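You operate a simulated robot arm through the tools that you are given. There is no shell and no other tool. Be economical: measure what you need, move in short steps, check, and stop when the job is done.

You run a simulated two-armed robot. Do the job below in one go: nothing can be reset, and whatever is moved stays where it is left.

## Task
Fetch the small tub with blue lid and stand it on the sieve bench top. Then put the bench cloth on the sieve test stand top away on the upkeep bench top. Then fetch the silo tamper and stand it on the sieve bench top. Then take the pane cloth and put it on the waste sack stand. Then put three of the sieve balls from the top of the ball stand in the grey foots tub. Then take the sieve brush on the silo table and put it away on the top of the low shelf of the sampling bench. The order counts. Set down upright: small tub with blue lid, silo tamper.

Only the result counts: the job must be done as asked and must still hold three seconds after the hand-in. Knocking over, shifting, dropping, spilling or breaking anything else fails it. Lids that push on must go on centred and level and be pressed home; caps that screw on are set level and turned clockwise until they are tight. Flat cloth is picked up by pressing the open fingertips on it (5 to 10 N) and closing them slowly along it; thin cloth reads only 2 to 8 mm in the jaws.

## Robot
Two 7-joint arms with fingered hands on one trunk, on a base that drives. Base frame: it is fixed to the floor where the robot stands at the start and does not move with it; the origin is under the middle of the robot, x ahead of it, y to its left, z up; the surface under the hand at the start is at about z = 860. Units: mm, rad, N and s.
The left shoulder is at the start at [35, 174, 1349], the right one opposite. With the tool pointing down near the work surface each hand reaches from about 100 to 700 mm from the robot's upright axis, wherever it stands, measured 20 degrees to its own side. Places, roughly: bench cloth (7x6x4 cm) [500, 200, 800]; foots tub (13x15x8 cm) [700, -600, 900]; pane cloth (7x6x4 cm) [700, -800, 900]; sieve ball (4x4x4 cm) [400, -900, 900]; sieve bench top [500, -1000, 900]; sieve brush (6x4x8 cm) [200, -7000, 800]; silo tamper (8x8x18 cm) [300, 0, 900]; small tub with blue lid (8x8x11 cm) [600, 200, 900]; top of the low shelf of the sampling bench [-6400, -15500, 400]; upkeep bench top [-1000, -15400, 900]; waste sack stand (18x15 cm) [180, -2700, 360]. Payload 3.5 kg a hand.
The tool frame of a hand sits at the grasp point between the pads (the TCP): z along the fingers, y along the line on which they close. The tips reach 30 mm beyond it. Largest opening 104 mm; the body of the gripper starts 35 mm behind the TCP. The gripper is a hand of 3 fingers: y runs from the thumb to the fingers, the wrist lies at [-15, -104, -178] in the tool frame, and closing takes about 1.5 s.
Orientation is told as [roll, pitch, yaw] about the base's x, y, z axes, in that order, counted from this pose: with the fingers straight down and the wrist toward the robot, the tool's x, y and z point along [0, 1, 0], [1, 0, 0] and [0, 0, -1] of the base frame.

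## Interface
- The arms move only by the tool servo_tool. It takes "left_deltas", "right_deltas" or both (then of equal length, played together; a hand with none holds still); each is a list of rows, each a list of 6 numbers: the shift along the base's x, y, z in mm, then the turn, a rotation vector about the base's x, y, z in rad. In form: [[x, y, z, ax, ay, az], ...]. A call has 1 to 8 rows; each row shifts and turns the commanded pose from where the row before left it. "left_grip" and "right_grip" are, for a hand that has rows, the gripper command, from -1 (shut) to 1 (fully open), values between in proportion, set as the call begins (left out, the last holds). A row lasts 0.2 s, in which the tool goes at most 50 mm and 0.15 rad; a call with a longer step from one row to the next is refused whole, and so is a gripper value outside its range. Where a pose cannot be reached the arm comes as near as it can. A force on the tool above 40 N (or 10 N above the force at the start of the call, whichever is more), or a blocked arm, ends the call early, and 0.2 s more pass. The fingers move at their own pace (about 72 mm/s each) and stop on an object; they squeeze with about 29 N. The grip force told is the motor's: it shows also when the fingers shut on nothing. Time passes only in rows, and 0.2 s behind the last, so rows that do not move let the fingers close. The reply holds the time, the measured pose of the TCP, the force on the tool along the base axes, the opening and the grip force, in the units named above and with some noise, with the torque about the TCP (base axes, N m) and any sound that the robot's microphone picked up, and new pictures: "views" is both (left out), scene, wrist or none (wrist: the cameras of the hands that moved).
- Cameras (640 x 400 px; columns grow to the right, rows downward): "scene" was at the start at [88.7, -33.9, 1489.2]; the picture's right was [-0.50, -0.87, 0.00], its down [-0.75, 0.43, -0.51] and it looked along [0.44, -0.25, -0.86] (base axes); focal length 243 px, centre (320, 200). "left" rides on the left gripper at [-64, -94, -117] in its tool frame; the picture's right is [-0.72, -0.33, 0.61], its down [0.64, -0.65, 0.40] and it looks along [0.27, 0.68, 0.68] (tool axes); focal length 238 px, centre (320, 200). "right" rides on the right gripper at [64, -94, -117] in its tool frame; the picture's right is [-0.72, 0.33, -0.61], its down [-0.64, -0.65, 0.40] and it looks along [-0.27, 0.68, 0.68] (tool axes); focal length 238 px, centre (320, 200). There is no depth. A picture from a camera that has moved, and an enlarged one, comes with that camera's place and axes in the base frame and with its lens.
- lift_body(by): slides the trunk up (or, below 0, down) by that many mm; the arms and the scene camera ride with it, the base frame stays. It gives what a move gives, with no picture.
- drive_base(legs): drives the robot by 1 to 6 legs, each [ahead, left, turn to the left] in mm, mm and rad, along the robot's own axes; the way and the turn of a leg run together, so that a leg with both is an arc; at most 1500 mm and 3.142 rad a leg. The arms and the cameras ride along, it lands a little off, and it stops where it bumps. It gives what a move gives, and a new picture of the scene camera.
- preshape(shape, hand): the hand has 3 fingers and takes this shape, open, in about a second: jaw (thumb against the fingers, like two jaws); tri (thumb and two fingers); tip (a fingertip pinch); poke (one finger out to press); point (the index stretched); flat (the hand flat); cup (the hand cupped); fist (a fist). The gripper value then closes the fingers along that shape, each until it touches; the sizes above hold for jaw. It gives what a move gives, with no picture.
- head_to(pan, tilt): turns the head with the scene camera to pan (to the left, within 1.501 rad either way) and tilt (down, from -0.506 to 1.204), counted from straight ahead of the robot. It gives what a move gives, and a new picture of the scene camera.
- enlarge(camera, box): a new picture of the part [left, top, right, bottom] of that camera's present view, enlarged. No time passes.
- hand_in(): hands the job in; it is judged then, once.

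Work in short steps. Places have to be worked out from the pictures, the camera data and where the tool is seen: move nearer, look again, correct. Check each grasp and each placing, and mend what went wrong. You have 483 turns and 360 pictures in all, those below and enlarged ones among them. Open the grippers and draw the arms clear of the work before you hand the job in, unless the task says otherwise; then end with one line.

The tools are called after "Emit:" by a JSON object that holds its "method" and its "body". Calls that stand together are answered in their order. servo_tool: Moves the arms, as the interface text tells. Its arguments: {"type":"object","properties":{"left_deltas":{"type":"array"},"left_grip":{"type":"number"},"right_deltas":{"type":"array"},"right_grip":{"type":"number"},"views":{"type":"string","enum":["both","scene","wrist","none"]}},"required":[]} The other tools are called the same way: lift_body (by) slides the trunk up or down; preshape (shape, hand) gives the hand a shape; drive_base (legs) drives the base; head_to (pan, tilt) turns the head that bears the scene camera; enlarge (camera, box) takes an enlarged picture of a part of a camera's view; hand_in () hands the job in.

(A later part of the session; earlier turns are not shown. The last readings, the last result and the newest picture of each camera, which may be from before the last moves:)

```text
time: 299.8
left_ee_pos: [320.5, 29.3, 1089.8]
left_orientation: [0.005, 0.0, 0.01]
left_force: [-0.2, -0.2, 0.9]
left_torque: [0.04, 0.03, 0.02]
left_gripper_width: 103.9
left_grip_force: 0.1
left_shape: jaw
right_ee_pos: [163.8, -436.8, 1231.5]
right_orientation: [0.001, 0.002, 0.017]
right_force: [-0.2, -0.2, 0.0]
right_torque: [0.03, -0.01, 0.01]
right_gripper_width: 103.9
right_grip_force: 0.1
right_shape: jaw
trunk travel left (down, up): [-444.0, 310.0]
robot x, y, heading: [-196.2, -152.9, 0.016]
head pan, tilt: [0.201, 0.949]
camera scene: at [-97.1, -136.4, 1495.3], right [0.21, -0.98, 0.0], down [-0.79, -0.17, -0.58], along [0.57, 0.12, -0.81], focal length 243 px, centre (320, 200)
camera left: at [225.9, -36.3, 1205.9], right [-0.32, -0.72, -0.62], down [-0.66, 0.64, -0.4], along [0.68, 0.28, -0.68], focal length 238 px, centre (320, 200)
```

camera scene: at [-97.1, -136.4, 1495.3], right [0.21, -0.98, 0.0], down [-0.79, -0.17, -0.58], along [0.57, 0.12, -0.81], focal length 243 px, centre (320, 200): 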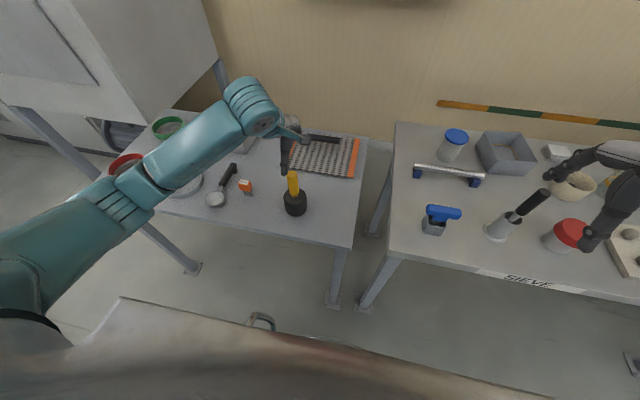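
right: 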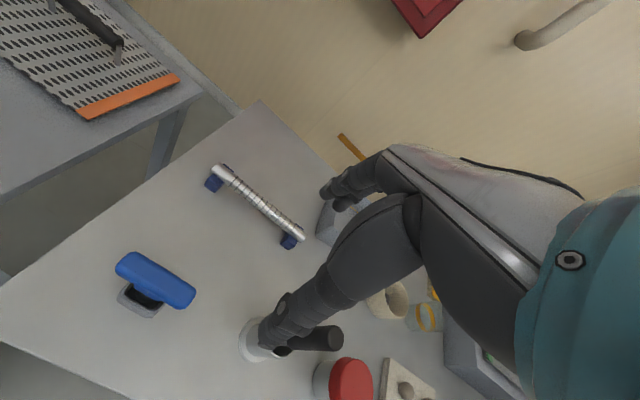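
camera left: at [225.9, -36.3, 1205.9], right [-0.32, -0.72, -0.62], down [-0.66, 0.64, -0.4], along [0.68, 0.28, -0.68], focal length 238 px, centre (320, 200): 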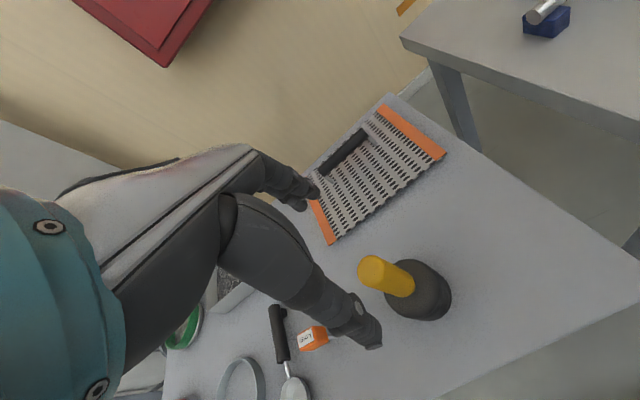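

The handle is centred under the hand in the wrist view. I go down so that the pads straddle the upper handle.

Emit:
{"method": "servo_tool", "body": {"left_deltas": [[-2, 2, -40, 0, 0, 0], [0, 0, -40, 0, 0, 0], [0, 0, -25, 0, 0, 0]], "views": "both"}}

```text
time: 300.6
left_ee_pos: [317.3, 31.4, 983.5]
left_orientation: [0.001, -0.001, 0.01]
left_force: [-0.8, -0.3, 0.4]
left_torque: [-0.01, 0.0, 0.0]
left_gripper_width: 103.8
left_grip_force: 0.1
left_shape: jaw
right_ee_pos: [164.0, -436.7, 1231.6]
right_orientation: [0.001, 0.0, 0.017]
right_force: [0.4, 0.3, 0.0]
right_torque: [0.03, 0.0, -0.01]
right_gripper_width: 103.5
right_grip_force: 0.1
right_shape: jaw
trunk travel left (down, up): [-444.0, 310.0]
robot x, y, heading: [-201.0, -149.9, 0.015]
head pan, tilt: [0.201, 0.949]
camera scene: at [-96.7, -136.6, 1495.2], right [0.21, -0.98, 0.0], down [-0.79, -0.17, -0.58], along [0.57, 0.12, -0.81], focal length 243 px, centre (320, 200)
camera left: at [224.0, -33.2, 1099.4], right [-0.32, -0.72, -0.61], down [-0.66, 0.63, -0.4], along [0.68, 0.28, -0.68], focal length 238 px, centre (320, 200)
```

scene: 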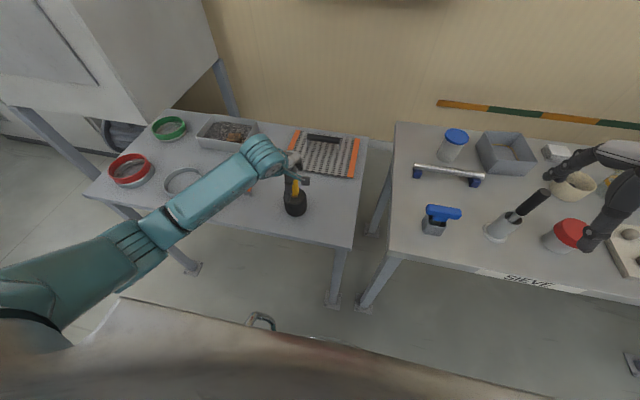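
left: 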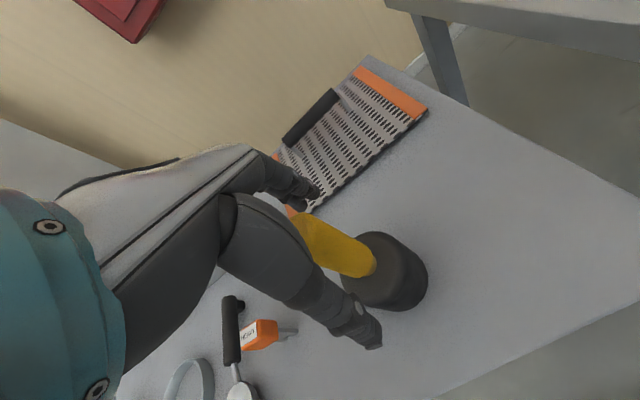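

The handle is between the thumb and fingers, so I close.

Emit:
{"method": "servo_tool", "body": {"left_deltas": [[0, 0, -3, 0, 0, 0], [0, 0, 0, 0, 0, 0], [0, 0, 0, 0, 0, 0], [0, 0, 0, 0, 0, 0], [0, 0, 0, 0, 0, 0], [0, 0, 0, 0, 0, 0], [0, 0, 0, 0, 0, 0], [0, 0, 0, 0, 0, 0]], "left_grip": -1, "views": "wrist"}}

```text
time: 302.4
left_ee_pos: [316.4, 31.9, 980.0]
left_orientation: [0.003, 0.0, 0.012]
left_force: [0.1, -1.3, 0.1]
left_torque: [0.0, -0.07, -0.04]
left_gripper_width: 23.0
left_grip_force: 29.2
left_shape: jaw
right_ee_pos: [163.9, -436.3, 1230.8]
right_orientation: [0.0, -0.001, 0.019]
right_force: [-0.8, -0.5, 0.1]
right_torque: [-0.01, -0.01, 0.01]
right_gripper_width: 104.1
right_grip_force: 0.1
right_shape: jaw
trunk travel left (down, up): [-444.0, 310.0]
robot x, y, heading: [-202.0, -151.9, 0.016]
head pan, tilt: [0.201, 0.949]
camera left: at [224.3, -33.0, 1096.7], right [-0.32, -0.72, -0.61], down [-0.66, 0.63, -0.4], along [0.68, 0.28, -0.68], focal length 238 px, centre (320, 200)
```

left: 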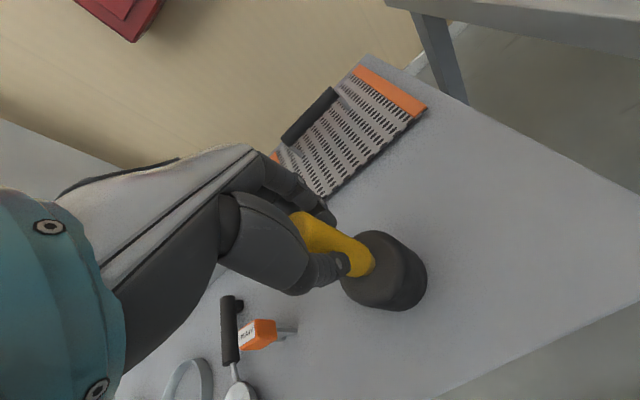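

Gripped at 23 mm. I lift it about 120 mm and check.

Emit:
{"method": "servo_tool", "body": {"left_deltas": [[0, 0, 20, 0, 0, 0], [0, 0, 40, 0, 0, 0], [0, 0, 45, 0, 0, 0], [-10, 0, 45, 0, 0, 0], [-10, 0, 40, 0, 0, 0]], "views": "both"}}

```text
time: 303.6
left_ee_pos: [296.1, 33.4, 1169.8]
left_orientation: [0.003, 0.004, 0.01]
left_force: [-0.1, -0.1, -4.7]
left_torque: [-0.02, 0.05, 0.01]
left_gripper_width: 23.3
left_grip_force: 29.1
left_shape: jaw
right_ee_pos: [164.2, -436.5, 1231.0]
right_orientation: [-0.001, 0.001, 0.019]
right_force: [-0.7, -0.2, 0.0]
right_torque: [0.03, 0.04, -0.02]
right_gripper_width: 103.6
right_grip_force: 0.0
right_shape: jaw
trunk travel left (down, up): [-444.0, 310.0]
robot x, y, heading: [-198.6, -149.4, 0.013]
head pan, tilt: [0.201, 0.949]
camera scene: at [-96.4, -136.7, 1495.2], right [0.21, -0.98, 0.0], down [-0.79, -0.17, -0.58], along [0.57, 0.12, -0.81], focal length 243 px, centre (320, 200)
camera left: at [202.4, -31.9, 1285.6], right [-0.32, -0.72, -0.61], down [-0.66, 0.64, -0.4], along [0.68, 0.28, -0.68], focal length 238 px, centre (320, 200)
```

scene: 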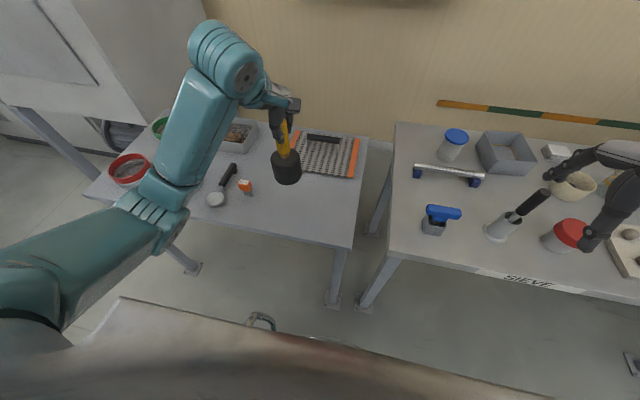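
left: 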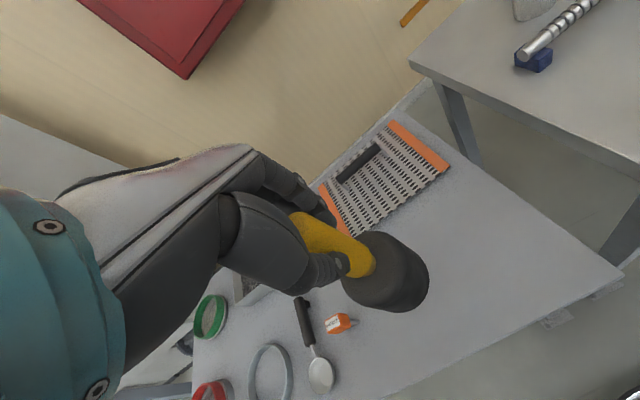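

The tamper hangs vertically, about 4.7 N. I'll stand it behind the roller at about [640,-340], left of the blue-lid tub. I raise the trunk 80 mm, drive right, then forward.

Emit:
{"method": "lift_body", "body": {"by": 80}}

Emit:
{"method": "drive_base", "body": {"legs": [[0, -373, -0.015], [215, 0, 0]]}}

Emit:
{"method": "head_to", "body": {"pan": 0.15, "tilt": 0.85}}

```text
time: 304.8
left_ee_pos: [298.3, 33.2, 1251.6]
left_orientation: [0.002, 0.002, 0.011]
left_force: [0.3, -0.3, -4.4]
left_torque: [-0.03, -0.01, 0.04]
left_gripper_width: 23.3
left_grip_force: 29.0
left_shape: jaw
right_ee_pos: [165.3, -437.2, 1311.0]
right_orientation: [0.002, 0.003, 0.018]
right_force: [-0.2, -0.9, 0.5]
right_torque: [-0.03, -0.01, -0.01]
right_gripper_width: 103.8
right_grip_force: 0.0
right_shape: jaw
trunk travel left (down, up): [-524.0, 230.0]
robot x, y, heading: [-195.7, -151.4, 0.016]
head pan, tilt: [0.201, 0.949]
```

```text
time: 308.4
left_ee_pos: [516.7, -342.2, 1251.2]
left_orientation: [0.0, 0.0, -0.005]
left_force: [0.9, 0.4, -4.9]
left_torque: [-0.07, 0.03, 0.0]
left_gripper_width: 23.4
left_grip_force: 29.0
left_shape: jaw
right_ee_pos: [375.5, -809.9, 1311.6]
right_orientation: [0.001, 0.002, 0.001]
right_force: [0.5, 0.7, -0.8]
right_torque: [0.01, 0.0, 0.0]
right_gripper_width: 103.9
right_grip_force: 0.0
right_shape: jaw
trunk travel left (down, up): [-524.0, 230.0]
robot x, y, heading: [16.5, -523.9, 0.003]
head pan, tilt: [0.201, 0.949]
camera scene: at [108.0, -506.8, 1575.6], right [0.2, -0.98, 0.0], down [-0.8, -0.16, -0.58], along [0.57, 0.12, -0.81], focal length 243 px, centre (320, 200)
```

scene: 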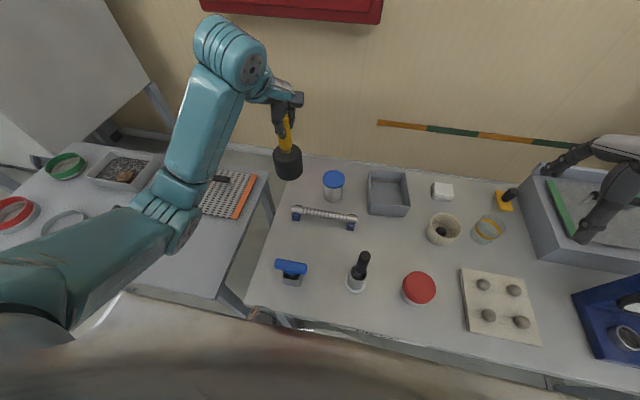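

```text
time: 309.1
left_ee_pos: [515.4, -343.8, 1251.5]
left_orientation: [0.003, 0.001, -0.006]
left_force: [-0.3, -1.0, -4.3]
left_torque: [-0.03, 0.02, 0.01]
left_gripper_width: 23.2
left_grip_force: 29.0
left_shape: jaw
right_ee_pos: [375.7, -811.3, 1310.9]
right_orientation: [0.0, 0.001, 0.002]
right_force: [0.5, 0.6, -0.2]
right_torque: [-0.02, 0.03, -0.02]
right_gripper_width: 103.8
right_grip_force: 0.0
right_shape: jaw
trunk travel left (down, up): [-524.0, 230.0]
robot x, y, heading: [17.9, -524.1, 0.001]
head pan, tilt: [0.15, 0.85]
camera scene: at [114.6, -509.6, 1583.0], right [0.15, -0.99, 0.0], down [-0.74, -0.11, -0.66], along [0.65, 0.1, -0.75], focal length 243 px, centre (320, 200)
```

scene: 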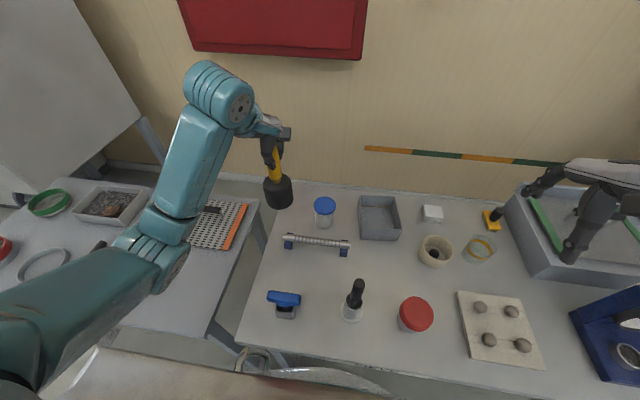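

The target spot at [650,-337] is free. I lower the trunk 80 mm back and move the tamper forward over it.

Emit:
{"method": "lift_body", "body": {"by": -80}}

Emit:
{"method": "servo_tool", "body": {"left_deltas": [[35, 2, 0, 0, 0, 0], [35, 2, 0, 0, 0, 0], [35, 2, -20, 0, 0, 0], [30, 0, -30, 0, 0, 0], [0, 0, -30, 0, 0, 0]], "views": "both"}}

```text
time: 310.3
left_ee_pos: [515.0, -344.0, 1171.7]
left_orientation: [0.001, -0.001, -0.006]
left_force: [0.0, -0.2, -4.1]
left_torque: [-0.05, 0.07, 0.02]
left_gripper_width: 22.9
left_grip_force: 29.4
left_shape: jaw
right_ee_pos: [375.5, -811.1, 1230.9]
right_orientation: [0.0, -0.001, 0.002]
right_force: [-0.5, 0.2, 0.4]
right_torque: [0.0, 0.0, -0.02]
right_gripper_width: 103.8
right_grip_force: 0.1
right_shape: jaw
trunk travel left (down, up): [-444.0, 310.0]
robot x, y, heading: [17.2, -518.7, 0.003]
head pan, tilt: [0.15, 0.85]
```

```text
time: 311.5
left_ee_pos: [652.0, -338.1, 1092.7]
left_orientation: [0.003, 0.001, -0.006]
left_force: [0.0, 0.1, -4.1]
left_torque: [0.03, -0.01, -0.02]
left_gripper_width: 23.2
left_grip_force: 29.4
left_shape: jaw
right_ee_pos: [376.1, -811.9, 1229.6]
right_orientation: [-0.001, 0.002, 0.003]
right_force: [0.6, 0.0, 0.5]
right_torque: [0.0, -0.03, -0.03]
right_gripper_width: 103.7
right_grip_force: 0.1
right_shape: jaw
trunk travel left (down, up): [-444.0, 310.0]
robot x, y, heading: [23.3, -518.8, -0.002]
head pan, tilt: [0.15, 0.85]
camera scene: at [125.2, -509.4, 1502.7], right [0.15, -0.99, 0.0], down [-0.74, -0.11, -0.66], along [0.65, 0.1, -0.75], focal length 243 px, centre (320, 200)
camera left: at [556.9, -400.9, 1208.9], right [-0.33, -0.72, -0.61], down [-0.65, 0.64, -0.4], along [0.68, 0.27, -0.68], focal length 238 px, centre (320, 200)
```

scene: 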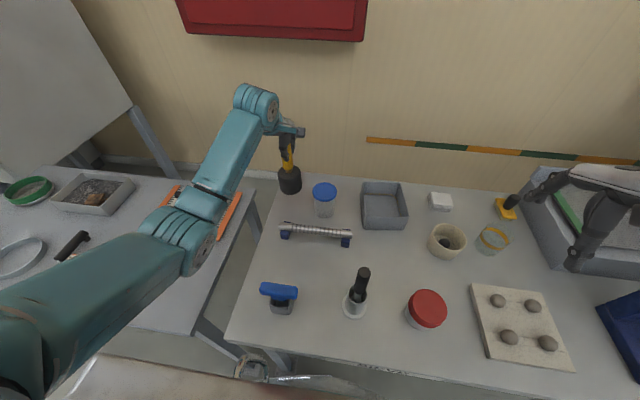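
left: 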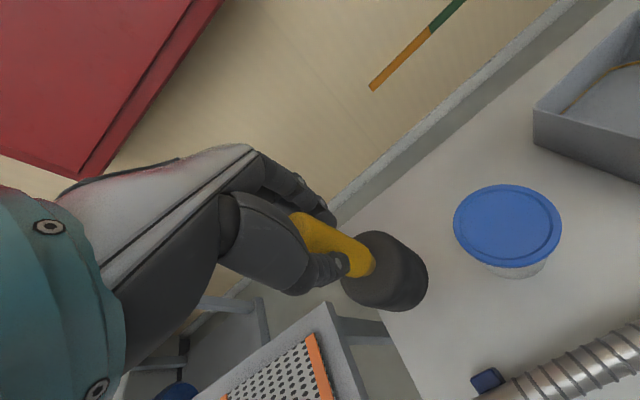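

The landing point is on the bench, with about 20 mm to the edge and about 30 mm to the tub. I lower slowly.

Emit:
{"method": "servo_tool", "body": {"left_deltas": [[0, -3, -30, 0, 0, 0], [0, 0, -20, 0, 0, 0], [0, 0, -12, 0, 0, 0]], "views": "wrist"}}

Emit:
{"method": "servo_tool", "body": {"left_deltas": [[0, 0, -4, 0, 0, 0], [0, 0, -4, 0, 0, 0]], "views": "none"}}

```text
time: 312.3
left_ee_pos: [650.6, -341.3, 1028.8]
left_orientation: [0.001, 0.001, -0.006]
left_force: [0.2, -0.1, -3.0]
left_torque: [-0.02, 0.0, 0.02]
left_gripper_width: 23.2
left_grip_force: 28.8
left_shape: jaw
right_ee_pos: [375.9, -812.2, 1230.6]
right_orientation: [-0.001, 0.003, 0.003]
right_force: [0.5, 0.2, 0.4]
right_torque: [-0.02, 0.02, -0.02]
right_gripper_width: 103.7
right_grip_force: 0.1
right_shape: jaw
trunk travel left (down, up): [-444.0, 310.0]
robot x, y, heading: [17.5, -522.5, 0.001]
head pan, tilt: [0.15, 0.85]
camera left: at [556.1, -405.2, 1146.1], right [-0.33, -0.72, -0.61], down [-0.65, 0.64, -0.4], along [0.68, 0.27, -0.68], focal length 238 px, centre (320, 200)
```

left: 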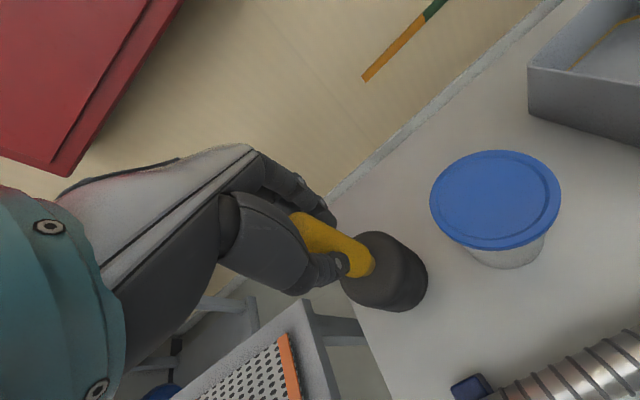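

```text
time: 312.9
left_ee_pos: [651.1, -340.7, 1022.6]
left_orientation: [0.004, 0.001, -0.005]
left_force: [-0.5, 0.1, -4.4]
left_torque: [0.0, 0.04, 0.0]
left_gripper_width: 22.9
left_grip_force: 28.8
left_shape: jaw
right_ee_pos: [375.9, -811.2, 1230.4]
right_orientation: [0.001, 0.002, 0.003]
right_force: [-0.3, 0.7, -0.6]
right_torque: [-0.03, 0.01, 0.02]
right_gripper_width: 103.8
right_grip_force: 0.1
right_shape: jaw
trunk travel left (down, up): [-444.0, 310.0]
robot x, y, heading: [17.2, -521.7, 0.002]
head pan, tilt: [0.15, 0.85]
```

No contact yet. For a little more margin to the edge I shift 8 mm towards the tub, then lower to contact.

Emit:
{"method": "servo_tool", "body": {"left_deltas": [[0, -4, 4, 0, 0, 0], [0, -4, 0, 0, 0, 0], [0, 0, -4, 0, 0, 0], [0, 0, -4, 0, 0, 0]], "views": "none"}}

Emit:
{"method": "servo_tool", "body": {"left_deltas": [[0, 0, -3, 0, 0, 0], [0, 0, 0, 0, 0, 0]], "views": "wrist"}}

```text
time: 313.9
left_ee_pos: [649.2, -350.2, 1019.9]
left_orientation: [0.002, -0.003, -0.007]
left_force: [-3.4, 0.2, 3.9]
left_torque: [0.02, 0.06, -0.01]
left_gripper_width: 23.2
left_grip_force: 29.4
left_shape: jaw
right_ee_pos: [373.7, -812.0, 1231.4]
right_orientation: [0.0, 0.0, 0.002]
right_force: [-0.4, 0.3, -0.1]
right_torque: [0.03, 0.02, 0.01]
right_gripper_width: 103.7
right_grip_force: 0.0
right_shape: jaw
trunk travel left (down, up): [-444.0, 310.0]
robot x, y, heading: [18.0, -518.5, -0.001]
head pan, tilt: [0.15, 0.85]
```

```text
time: 314.5
left_ee_pos: [651.1, -350.1, 1019.0]
left_orientation: [0.001, -0.006, -0.006]
left_force: [-5.3, -2.3, 18.8]
left_torque: [-0.04, 0.04, 0.0]
left_gripper_width: 23.9
left_grip_force: 28.6
left_shape: jaw
right_ee_pos: [372.9, -812.4, 1231.4]
right_orientation: [0.001, 0.0, 0.001]
right_force: [-0.3, -0.4, 0.5]
right_torque: [-0.01, 0.06, -0.04]
right_gripper_width: 103.9
right_grip_force: 0.1
right_shape: jaw
trunk travel left (down, up): [-444.0, 310.0]
robot x, y, heading: [16.4, -522.7, 0.001]
head pan, tilt: [0.15, 0.85]
camera left: at [554.7, -414.3, 1134.4], right [-0.33, -0.72, -0.62], down [-0.65, 0.64, -0.41], along [0.69, 0.27, -0.67], focal length 238 px, centre (320, 200)
```

left: 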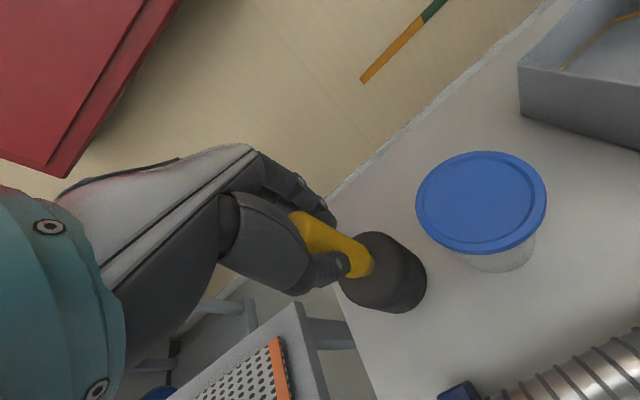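

It's on the bench. I ease the load, open to about half and rise straight up.

Emit:
{"method": "servo_tool", "body": {"left_deltas": [[0, 0, 3, 0, 0, 0], [0, 0, 0, 0, 0, 0]], "views": "none"}}

Emit:
{"method": "servo_tool", "body": {"left_deltas": [[0, 0, 0, 0, 0, 0], [0, 0, 0, 0, 0, 0], [0, 0, 0, 0, 0, 0], [0, 0, 0, 0, 0, 0], [0, 0, 0, 0, 0, 0]], "left_grip": 0.5, "views": "wrist"}}

Emit:
{"method": "servo_tool", "body": {"left_deltas": [[0, 0, 20, 0, 0, 0], [0, 0, 40, 0, 0, 0], [0, 0, 45, 0, 0, 0], [0, 0, 45, 0, 0, 0], [-30, 0, 35, 0, 0, 0], [-40, 0, 25, 0, 0, 0], [-40, 0, 20, 0, 0, 0]], "views": "both"}}

```text
time: 315.1
left_ee_pos: [649.6, -349.8, 1018.6]
left_orientation: [0.004, 0.001, -0.004]
left_force: [-0.5, -3.4, 14.1]
left_torque: [-0.09, -0.05, -0.04]
left_gripper_width: 23.9
left_grip_force: 29.1
left_shape: jaw
right_ee_pos: [374.0, -811.5, 1230.4]
right_orientation: [-0.001, 0.0, 0.002]
right_force: [0.6, -0.1, 0.1]
right_torque: [0.03, -0.04, 0.03]
right_gripper_width: 103.8
right_grip_force: 0.0
right_shape: jaw
trunk travel left (down, up): [-444.0, 310.0]
robot x, y, heading: [19.3, -522.5, -0.0]
head pan, tilt: [0.15, 0.85]
```

```text
time: 316.3
left_ee_pos: [650.0, -348.2, 1018.1]
left_orientation: [0.002, -0.002, -0.006]
left_force: [0.2, 0.1, -0.6]
left_torque: [0.01, 0.03, 0.02]
left_gripper_width: 77.5
left_grip_force: 0.1
left_shape: jaw
right_ee_pos: [376.2, -811.0, 1229.7]
right_orientation: [-0.001, -0.001, 0.001]
right_force: [0.0, -0.3, 0.0]
right_torque: [0.01, -0.02, 0.02]
right_gripper_width: 103.8
right_grip_force: 0.1
right_shape: jaw
trunk travel left (down, up): [-444.0, 310.0]
robot x, y, heading: [19.7, -521.3, 0.002]
head pan, tilt: [0.15, 0.85]
camera left: at [556.1, -412.7, 1133.9], right [-0.33, -0.72, -0.61], down [-0.65, 0.64, -0.4], along [0.68, 0.27, -0.68], focal length 238 px, centre (320, 200)
```

left: 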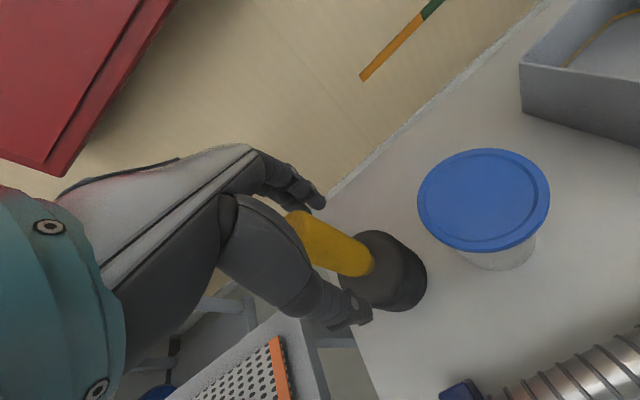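

```text
time: 317.9
left_ee_pos: [540.9, -346.2, 1248.1]
left_orientation: [0.0, 0.002, -0.002]
left_force: [-0.5, 0.2, -0.1]
left_torque: [-0.03, 0.01, -0.01]
left_gripper_width: 77.8
left_grip_force: 0.0
left_shape: jaw
right_ee_pos: [374.2, -808.0, 1231.2]
right_orientation: [-0.003, 0.0, 0.002]
right_force: [-0.8, -0.5, 0.4]
right_torque: [-0.05, 0.0, -0.01]
right_gripper_width: 103.8
right_grip_force: 0.0
right_shape: jaw
trunk travel left (down, up): [-444.0, 310.0]
robot x, y, heading: [20.3, -524.1, 0.001]
head pan, tilt: [0.15, 0.85]
camera scene: at [124.2, -506.6, 1502.8], right [0.15, -0.99, 0.0], down [-0.74, -0.11, -0.66], along [0.65, 0.1, -0.75], focal length 243 px, centre (320, 200)
camera left: at [447.0, -409.1, 1364.2], right [-0.33, -0.72, -0.61], down [-0.65, 0.64, -0.4], along [0.68, 0.27, -0.68], focal length 238 px, centre (320, 200)
```

scene: 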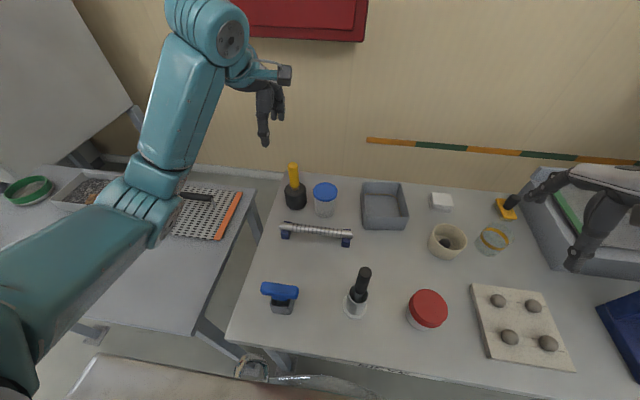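
left: 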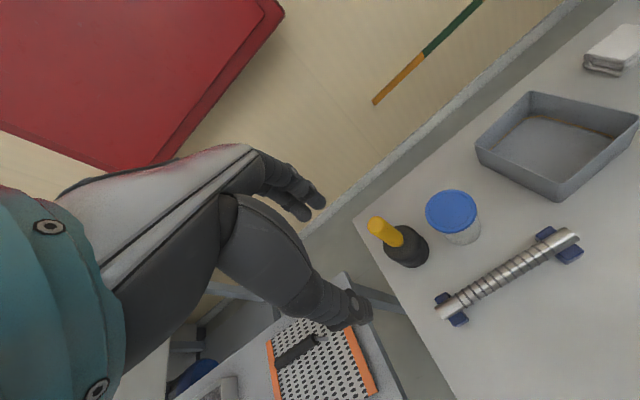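

The tamper and tub both stand fine. Next is the pane cloth, the white block at about [703,-819], right of the foots tub. I drive right so the left hand lines up with it.

Emit:
{"method": "drive_base", "body": {"legs": [[0, -470, 0], [25, 0, 0]]}}

Emit:
{"method": "head_to", "body": {"pan": 0.2, "tilt": 0.85}}

```text
time: 321.1
left_ee_pos: [567.0, -822.5, 1247.5]
left_orientation: [0.002, 0.0, -0.007]
left_force: [-0.5, 0.1, 0.3]
left_torque: [0.01, 0.03, 0.01]
left_gripper_width: 77.6
left_grip_force: 0.1
left_shape: jaw
right_ee_pos: [399.5, -1284.2, 1230.8]
right_orientation: [0.002, 0.001, -0.002]
right_force: [0.2, 0.4, 0.0]
right_torque: [0.05, 0.01, 0.01]
right_gripper_width: 103.7
right_grip_force: 0.1
right_shape: jaw
trunk travel left (down, up): [-444.0, 310.0]
robot x, y, heading: [45.4, -992.3, -0.006]
head pan, tilt: [0.15, 0.85]
camera scene: at [149.0, -982.1, 1502.8], right [0.15, -0.99, 0.0], down [-0.74, -0.11, -0.66], along [0.65, 0.1, -0.75], focal length 243 px, centre (320, 200)
```

scene: 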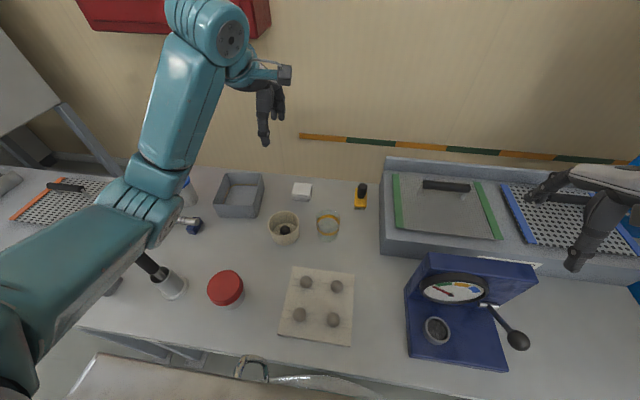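

```text
time: 321.7
left_ee_pos: [568.2, -822.4, 1247.7]
left_orientation: [0.002, 0.001, -0.008]
left_force: [0.5, -0.1, 1.1]
left_torque: [0.0, 0.0, 0.0]
left_gripper_width: 77.8
left_grip_force: 0.0
left_shape: jaw
right_ee_pos: [398.6, -1284.2, 1230.5]
right_orientation: [0.0, 0.001, -0.003]
right_force: [0.4, 0.4, 0.5]
right_torque: [-0.04, 0.01, 0.0]
right_gripper_width: 103.7
right_grip_force: 0.1
right_shape: jaw
trunk travel left (down, up): [-444.0, 310.0]
robot x, y, heading: [40.6, -995.0, 0.0]
head pan, tilt: [0.201, 0.85]
camera scene: at [149.1, -978.5, 1502.7], right [0.2, -0.98, 0.0], down [-0.74, -0.15, -0.66], along [0.65, 0.13, -0.75], focal length 243 px, centre (320, 200)
```

scene: 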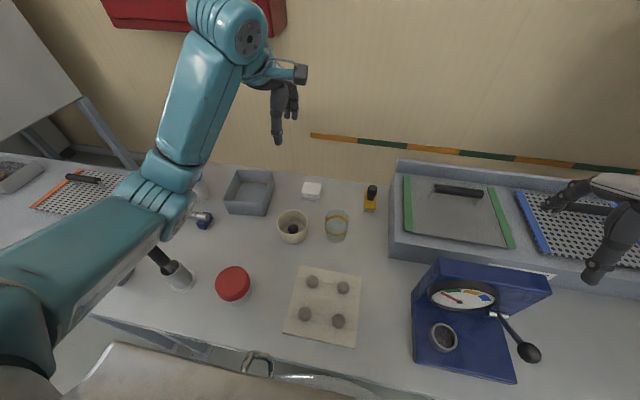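

The pane cloth is near [715,-828]. Before lowering the trunk I raise the right hand 160 mm, so it stays above the blue press.

Emit:
{"method": "servo_tool", "body": {"right_deltas": [[0, 0, 40, 0, 0, 0], [0, 0, 40, 0, 0, 0], [0, 0, 40, 0, 0, 0], [0, 0, 40, 0, 0, 0]], "views": "none"}}

Emit:
{"method": "lift_body", "body": {"by": -150}}

Emit:
{"method": "servo_tool", "body": {"left_deltas": [[30, 0, 0, 0, 0, 0], [30, 0, 0, 0, 0, 0], [30, 0, 0, 0, 0, 0], [30, 0, -10, 0, 0, 0], [10, -3, -20, 0, 0, 0]], "left_grip": 1, "views": "both"}}

```text
time: 322.7
left_ee_pos: [567.6, -820.9, 1247.6]
left_orientation: [0.003, -0.001, -0.009]
left_force: [-0.5, -1.1, -0.9]
left_torque: [0.03, 0.0, -0.03]
left_gripper_width: 78.1
left_grip_force: 0.0
left_shape: jaw
right_ee_pos: [400.5, -1285.6, 1390.0]
right_orientation: [0.0, 0.001, -0.001]
right_force: [-0.7, 0.6, 0.1]
right_torque: [0.01, -0.06, 0.0]
right_gripper_width: 104.0
right_grip_force: 0.0
right_shape: jaw
trunk travel left (down, up): [-444.0, 310.0]
robot x, y, heading: [42.0, -990.6, -0.005]
head pan, tilt: [0.201, 0.85]
```

```text
time: 324.5
left_ee_pos: [566.4, -822.6, 1098.9]
left_orientation: [0.0, 0.0, -0.01]
left_force: [-0.1, 0.3, -0.9]
left_torque: [0.04, 0.01, -0.04]
left_gripper_width: 77.9
left_grip_force: 0.0
left_shape: jaw
right_ee_pos: [398.0, -1283.4, 1241.8]
right_orientation: [0.0, 0.0, -0.001]
right_force: [0.0, -0.6, 0.1]
right_torque: [-0.04, 0.01, 0.01]
right_gripper_width: 104.0
right_grip_force: 0.1
right_shape: jaw
trunk travel left (down, up): [-294.0, 460.0]
robot x, y, heading: [41.0, -992.4, -0.005]
head pan, tilt: [0.201, 0.85]
```

```text
time: 325.7
left_ee_pos: [698.6, -824.3, 1068.5]
left_orientation: [0.002, -0.002, -0.008]
left_force: [-0.1, 0.5, -0.2]
left_torque: [0.0, 0.02, 0.01]
left_gripper_width: 103.6
left_grip_force: 0.1
left_shape: jaw
right_ee_pos: [397.7, -1284.4, 1241.3]
right_orientation: [0.002, 0.001, -0.003]
right_force: [-0.2, -0.1, 0.4]
right_torque: [-0.03, -0.04, -0.01]
right_gripper_width: 103.8
right_grip_force: 0.1
right_shape: jaw
trunk travel left (down, up): [-294.0, 460.0]
robot x, y, heading: [42.0, -991.0, -0.003]
head pan, tilt: [0.201, 0.85]
camera scene: at [190.7, -978.5, 1351.1], right [0.2, -0.98, 0.0], down [-0.74, -0.15, -0.66], along [0.65, 0.13, -0.75], focal length 243 px, centre (320, 200)
camera left: at [604.2, -887.7, 1185.0], right [-0.33, -0.71, -0.62], down [-0.65, 0.65, -0.4], along [0.69, 0.26, -0.68], focal length 238 px, centre (320, 200)
```

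scene: 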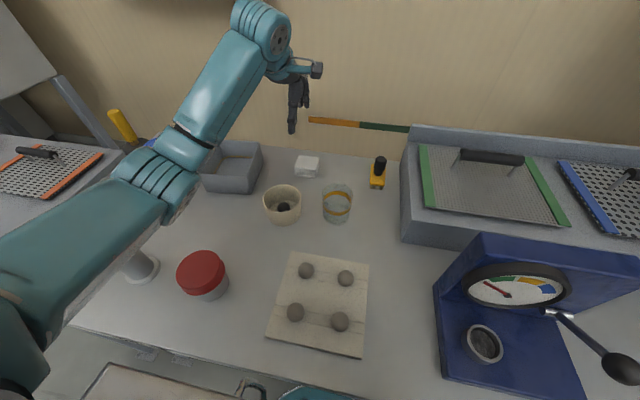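
left: 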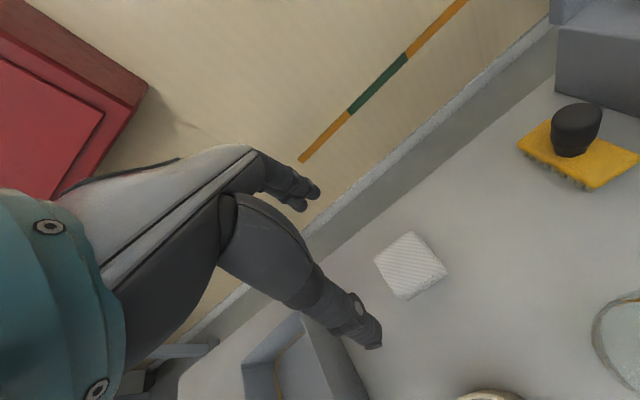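

The cloth is axis-aligned at about [709,-842]. I shift over it and go down partway.

Emit:
{"method": "servo_tool", "body": {"left_deltas": [[5, -9, -35, 0, 0, 0], [5, -9, -40, 0, 0, 0], [0, 0, -40, 0, 0, 0]], "views": "wrist"}}

```text
time: 326.5
left_ee_pos: [707.6, -843.8, 954.1]
left_orientation: [0.002, -0.002, -0.01]
left_force: [0.5, 0.7, -0.1]
left_torque: [-0.02, 0.02, -0.02]
left_gripper_width: 103.8
left_grip_force: 0.0
left_shape: jaw
right_ee_pos: [398.6, -1284.9, 1239.6]
right_orientation: [0.0, 0.0, -0.002]
right_force: [-0.3, -0.3, 0.4]
right_torque: [-0.01, -0.04, 0.01]
right_gripper_width: 103.8
right_grip_force: 0.0
right_shape: jaw
trunk travel left (down, up): [-294.0, 460.0]
robot x, y, heading: [45.5, -994.1, -0.003]
head pan, tilt: [0.201, 0.85]
camera left: at [613.1, -905.8, 1069.4], right [-0.33, -0.72, -0.61], down [-0.65, 0.65, -0.4], along [0.69, 0.26, -0.68], focal length 238 px, centre (320, 200)
```

left: 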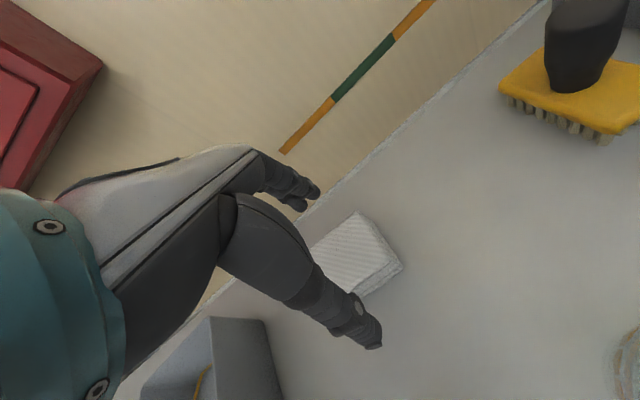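

Well centred. I go down to TCP z about 893, with the tips just above the top.

Emit:
{"method": "servo_tool", "body": {"left_deltas": [[3, 0, -25, 0, 0, 0], [0, 0, -20, 0, 0, 0], [0, 0, -12, 0, 0, 0]], "views": "wrist"}}

```text
time: 327.3
left_ee_pos: [710.1, -843.5, 895.1]
left_orientation: [0.003, 0.0, -0.01]
left_force: [-0.3, 0.8, 0.3]
left_torque: [-0.05, -0.01, 0.02]
left_gripper_width: 103.6
left_grip_force: 0.1
left_shape: jaw
right_ee_pos: [398.6, -1284.8, 1240.0]
right_orientation: [-0.001, 0.001, -0.002]
right_force: [0.0, -0.7, 1.3]
right_torque: [-0.01, 0.0, -0.02]
right_gripper_width: 103.8
right_grip_force: 0.1
right_shape: jaw
trunk travel left (down, up): [-294.0, 460.0]
robot x, y, heading: [42.0, -997.2, -0.006]
head pan, tilt: [0.201, 0.85]
camera left: at [615.7, -907.6, 1012.0], right [-0.33, -0.72, -0.62], down [-0.65, 0.65, -0.4], along [0.69, 0.26, -0.68], focal length 238 px, centre (320, 200)
```

left: 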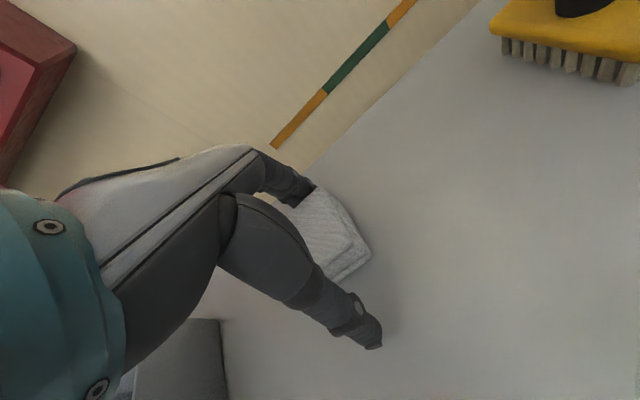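

The fingers straddle the cloth without contact. I close.

Emit:
{"method": "servo_tool", "body": {"left_deltas": [[0, 0, -3, 0, 0, 0], [0, 0, 0, 0, 0, 0], [0, 0, 0, 0, 0, 0], [0, 0, 0, 0, 0, 0], [0, 0, 0, 0, 0, 0], [0, 0, 0, 0, 0, 0], [0, 0, 0, 0, 0, 0]], "left_grip": -1, "views": "none"}}

Emit:
{"method": "servo_tool", "body": {"left_deltas": [[0, 0, 15, 0, 0, 0], [0, 0, 30, 0, 0, 0], [0, 0, 45, 0, 0, 0], [0, 0, 45, 0, 0, 0], [-20, 0, 45, 0, 0, 0], [-40, 0, 30, 0, 0, 0], [-40, 0, 20, 0, 0, 0]], "views": "both"}}

```text
time: 328.9
left_ee_pos: [710.5, -843.9, 892.9]
left_orientation: [0.002, 0.0, -0.01]
left_force: [0.1, 0.9, -0.2]
left_torque: [-0.01, 0.0, 0.0]
left_gripper_width: 51.8
left_grip_force: 29.1
left_shape: jaw
right_ee_pos: [398.3, -1284.2, 1240.3]
right_orientation: [0.0, -0.001, -0.002]
right_force: [0.2, 0.0, 0.3]
right_torque: [0.01, 0.05, -0.02]
right_gripper_width: 103.9
right_grip_force: 0.2
right_shape: jaw
trunk travel left (down, up): [-294.0, 460.0]
robot x, y, heading: [43.0, -993.1, -0.002]
head pan, tilt: [0.201, 0.85]
```

```text
time: 330.5
left_ee_pos: [609.6, -842.7, 1121.6]
left_orientation: [0.001, 0.003, -0.007]
left_force: [-1.0, 0.8, -0.6]
left_torque: [-0.03, 0.01, -0.03]
left_gripper_width: 51.5
left_grip_force: 29.3
left_shape: jaw
right_ee_pos: [397.0, -1282.9, 1242.0]
right_orientation: [-0.002, 0.0, -0.002]
right_force: [-0.3, 0.4, 0.8]
right_torque: [-0.04, 0.0, -0.03]
right_gripper_width: 103.7
right_grip_force: 0.1
right_shape: jaw
trunk travel left (down, up): [-294.0, 460.0]
robot x, y, heading: [39.9, -992.2, -0.005]
head pan, tilt: [0.201, 0.85]
camera scene: at [189.9, -976.3, 1351.2], right [0.2, -0.98, 0.0], down [-0.74, -0.15, -0.66], along [0.65, 0.13, -0.75], focal length 243 px, centre (320, 200)
camera left: at [515.2, -905.3, 1239.6], right [-0.33, -0.72, -0.61], down [-0.65, 0.65, -0.4], along [0.68, 0.26, -0.68], focal length 238 px, centre (320, 200)
```

scene: 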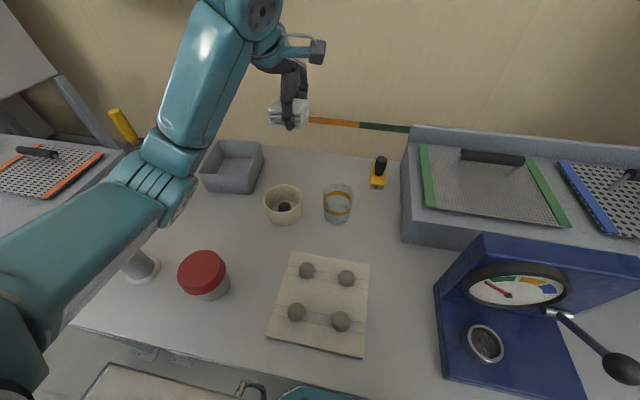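
left: 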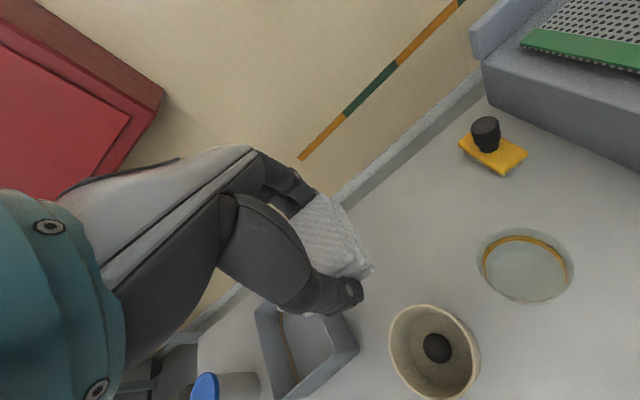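

The pane cloth is held at 52 mm. I raise the trunk, retract the hand, back off from the bench, and look for the waste sack stand near [180,-2700].

Emit:
{"method": "lift_body", "body": {"by": 150}}

Emit:
{"method": "servo_tool", "body": {"left_deltas": [[-45, 0, 0, 0, 0, 0], [-45, 0, 0, 0, 0, 0], [-45, 0, 0, 0, 0, 0], [-30, 0, 0, 0, 0, 0]], "views": "none"}}

Emit:
{"method": "drive_base", "body": {"legs": [[-500, 0, 0]]}}

Emit:
{"method": "head_to", "body": {"pan": -1.0, "tilt": 0.5}}

```text
time: 332.2
left_ee_pos: [610.3, -842.3, 1272.5]
left_orientation: [0.001, 0.003, -0.009]
left_force: [0.2, 0.3, -1.4]
left_torque: [0.01, 0.01, 0.02]
left_gripper_width: 51.6
left_grip_force: 29.1
left_shape: jaw
right_ee_pos: [398.3, -1283.7, 1390.5]
right_orientation: [0.0, 0.0, -0.002]
right_force: [-0.3, 0.2, -0.3]
right_torque: [0.03, -0.02, 0.0]
right_gripper_width: 103.8
right_grip_force: 0.1
right_shape: jaw
trunk travel left (down, up): [-444.0, 310.0]
robot x, y, heading: [45.9, -993.6, 0.003]
head pan, tilt: [0.201, 0.85]
```

```text
time: 333.2
left_ee_pos: [441.1, -843.5, 1273.3]
left_orientation: [0.002, 0.001, -0.006]
left_force: [0.6, 0.6, -0.5]
left_torque: [0.01, -0.02, -0.01]
left_gripper_width: 51.5
left_grip_force: 29.1
left_shape: jaw
right_ee_pos: [397.7, -1283.0, 1390.7]
right_orientation: [-0.001, 0.0, -0.001]
right_force: [0.3, -0.9, 0.4]
right_torque: [-0.02, 0.0, -0.01]
right_gripper_width: 103.9
right_grip_force: 0.1
right_shape: jaw
trunk travel left (down, up): [-444.0, 310.0]
robot x, y, heading: [45.1, -992.3, -0.002]
head pan, tilt: [0.201, 0.85]
```

```text
time: 336.2
left_ee_pos: [-59.8, -842.8, 1272.7]
left_orientation: [0.002, 0.002, -0.011]
left_force: [0.1, 0.4, -1.4]
left_torque: [0.01, 0.01, 0.01]
left_gripper_width: 51.2
left_grip_force: 29.2
left_shape: jaw
right_ee_pos: [-104.5, -1282.1, 1390.3]
right_orientation: [0.001, -0.002, -0.005]
right_force: [-0.9, 1.4, 0.1]
right_torque: [0.03, -0.02, -0.01]
right_gripper_width: 104.0
right_grip_force: 0.0
right_shape: jaw
trunk travel left (down, up): [-444.0, 310.0]
robot x, y, heading: [-460.5, -991.9, -0.003]
head pan, tilt: [0.201, 0.85]
camera scene: at [-354.2, -976.6, 1502.7], right [0.19, -0.98, 0.0], down [-0.74, -0.15, -0.66], along [0.65, 0.13, -0.75], focal length 243 px, centre (320, 200)
```

scene: 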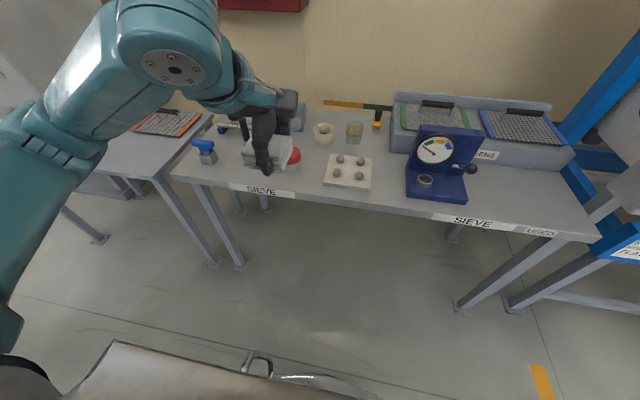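

```text
time: 337.6
left_ee_pos: [-60.8, -842.1, 1273.7]
left_orientation: [0.0, -0.001, -0.013]
left_force: [-0.4, 0.1, 0.3]
left_torque: [-0.02, -0.02, -0.01]
left_gripper_width: 51.4
left_grip_force: 29.1
left_shape: jaw
right_ee_pos: [-104.2, -1282.9, 1390.7]
right_orientation: [0.001, 0.0, -0.002]
right_force: [0.6, 0.8, -0.4]
right_torque: [-0.02, -0.01, -0.01]
right_gripper_width: 103.8
right_grip_force: 0.1
right_shape: jaw
trunk travel left (down, up): [-444.0, 310.0]
robot x, y, heading: [-461.0, -991.4, -0.007]
head pan, tilt: [-1.0, 0.499]
camera scene: at [-381.7, -1068.6, 1532.7], right [-0.84, -0.54, 0.0], down [-0.26, 0.4, -0.88], along [0.47, -0.74, -0.48], focal length 243 px, centre (320, 200)
```

scene: 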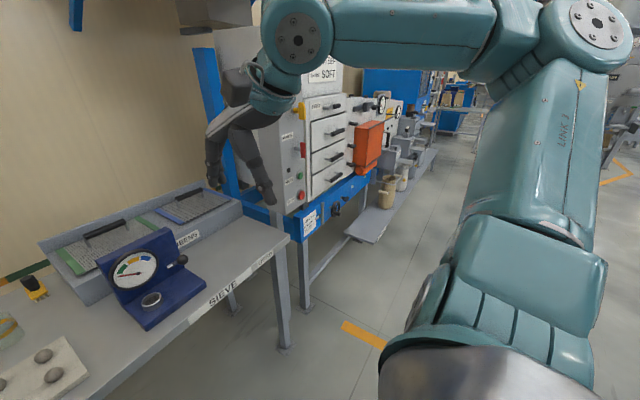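

The low grey platform ahead-right, with sacks on it, matches the stand's place [180,-2700,360]. I drive right 1500 mm and look at it.

Emit:
{"method": "drive_base", "body": {"legs": [[0, -1450, 0]]}}

Emit:
{"method": "head_to", "body": {"pan": -0.3, "tilt": 0.8}}

```text
time: 344.8
left_ee_pos: [-65.8, -2300.0, 1273.9]
left_orientation: [0.001, 0.0, -0.007]
left_force: [0.3, 0.5, -0.4]
left_torque: [-0.01, -0.04, 0.02]
left_gripper_width: 51.7
left_grip_force: 29.2
left_shape: jaw
right_ee_pos: [-108.8, -2742.0, 1390.5]
right_orientation: [0.0, 0.001, 0.0]
right_force: [-0.2, 0.1, 0.1]
right_torque: [0.0, -0.03, -0.01]
right_gripper_width: 103.7
right_grip_force: 0.1
right_shape: jaw
trunk travel left (down, up): [-444.0, 310.0]
robot x, y, heading: [-469.3, -2451.0, -0.007]
head pan, tilt: [-1.0, 0.499]
camera scene: at [-386.6, -2528.2, 1532.7], right [-0.84, -0.54, 0.0], down [-0.26, 0.4, -0.88], along [0.47, -0.74, -0.48], focal length 243 px, centre (320, 200)
```

scene: 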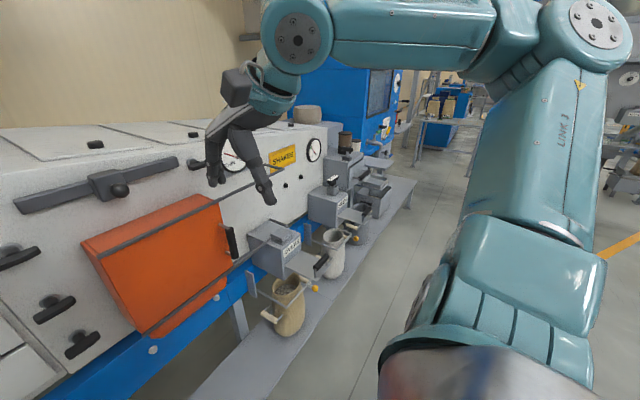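

```text
time: 345.9
left_ee_pos: [-65.1, -2301.2, 1272.5]
left_orientation: [0.002, 0.0, -0.007]
left_force: [-0.9, -0.6, 0.8]
left_torque: [-0.03, 0.01, -0.02]
left_gripper_width: 51.4
left_grip_force: 29.2
left_shape: jaw
right_ee_pos: [-108.8, -2741.3, 1390.9]
right_orientation: [0.0, 0.001, -0.001]
right_force: [-0.2, -0.2, -0.5]
right_torque: [0.02, -0.01, -0.01]
right_gripper_width: 103.8
right_grip_force: 0.0
right_shape: jaw
trunk travel left (down, up): [-444.0, 310.0]
robot x, y, heading: [-462.2, -2450.0, 0.001]
head pan, tilt: [-0.3, 0.799]
camera scene: at [-358.6, -2475.6, 1506.8], right [-0.3, -0.95, 0.0], down [-0.68, 0.21, -0.7], along [0.67, -0.21, -0.72], focal length 243 px, centre (320, 200)
```

scene: 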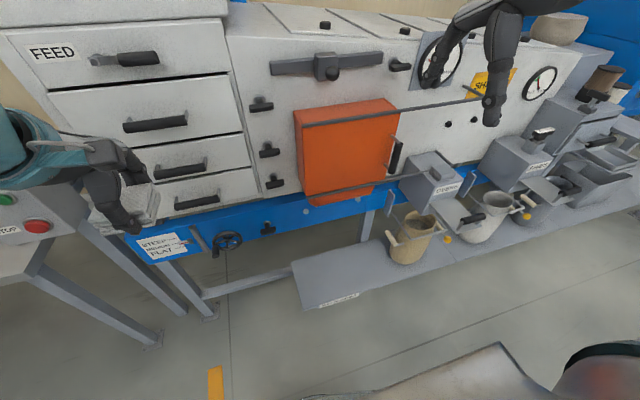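

The platform has a label on its front. I enlarge it.

Emit:
{"method": "enlarge", "body": {"camera": "scene", "box": [270, 170, 520, 326]}}

```text
2.56 times, centred on (395, 248) of scene
camera zoom: at [-358.6, -2475.6, 1506.8], right [-0.3, -0.95, 0.0], down [-0.68, 0.21, -0.7], along [0.67, -0.21, -0.72], focal length 622 px, centre (128, 77)
```

zoom: 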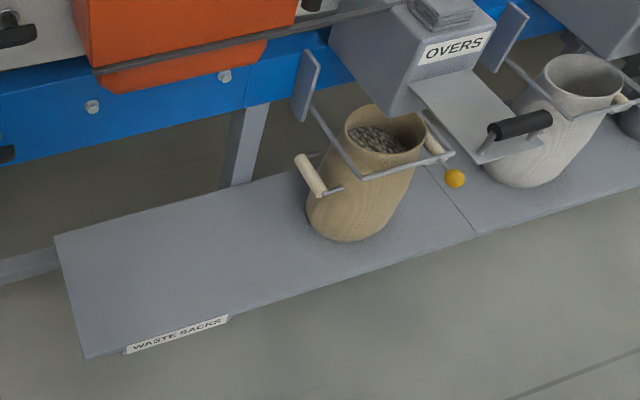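

The label says WASTE SACKS. The empty left part spans x 71–317, y -2545 to -3000, at about z 360. I position the robot at [-315,-2870] so the left hand aligns with [185,-2700].

Emit:
{"method": "drive_base", "body": {"legs": [[0, -422, 0], [150, 0, 0]]}}

Emit:
{"method": "head_to", "body": {"pan": 0.2, "tilt": 0.95}}

```text
time: 349.5
left_ee_pos: [83.5, -2722.5, 1272.7]
left_orientation: [0.003, 0.001, -0.009]
left_force: [0.2, -0.2, -0.4]
left_torque: [0.03, 0.0, 0.01]
left_gripper_width: 51.1
left_grip_force: 28.9
left_shape: jaw
right_ee_pos: [39.6, -3161.9, 1391.0]
right_orientation: [-0.001, 0.001, -0.001]
right_force: [-0.1, 1.0, -0.4]
right_torque: [-0.02, 0.03, 0.04]
right_gripper_width: 103.5
right_grip_force: 0.0
right_shape: jaw
trunk travel left (down, up): [-444.0, 310.0]
robot x, y, heading: [-315.5, -2872.9, -0.0]
head pan, tilt: [-0.3, 0.799]
camera scene: at [-209.1, -2896.4, 1506.7], right [-0.3, -0.95, 0.0], down [-0.68, 0.21, -0.7], along [0.66, -0.21, -0.72], focal length 243 px, centre (320, 200)
```

scene: 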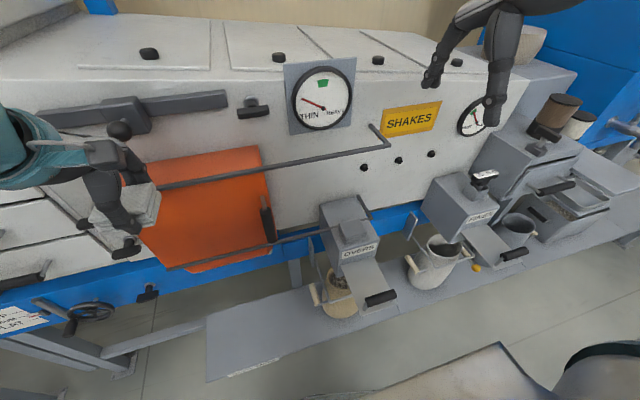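

```text
time: 350.4
left_ee_pos: [84.3, -2722.9, 1273.2]
left_orientation: [0.001, -0.001, -0.009]
left_force: [-1.0, -0.1, -0.2]
left_torque: [0.01, 0.0, 0.0]
left_gripper_width: 51.2
left_grip_force: 29.1
left_shape: jaw
right_ee_pos: [40.5, -3163.0, 1391.0]
right_orientation: [0.0, -0.003, -0.001]
right_force: [0.1, -0.7, -0.1]
right_torque: [0.0, -0.03, -0.01]
right_gripper_width: 103.9
right_grip_force: 0.0
right_shape: jaw
trunk travel left (down, up): [-444.0, 310.0]
robot x, y, heading: [-316.3, -2870.8, -0.003]
head pan, tilt: [0.201, 0.949]
camera scene: at [-215.5, -2858.1, 1495.2], right [0.19, -0.98, 0.0], down [-0.8, -0.16, -0.58], along [0.57, 0.11, -0.81], focal length 243 px, centre (320, 200)
```

scene: 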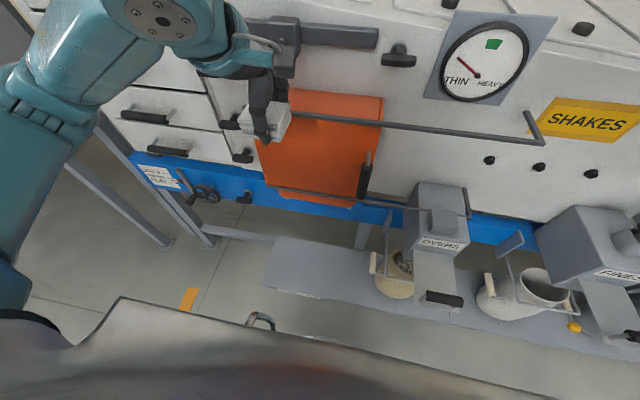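

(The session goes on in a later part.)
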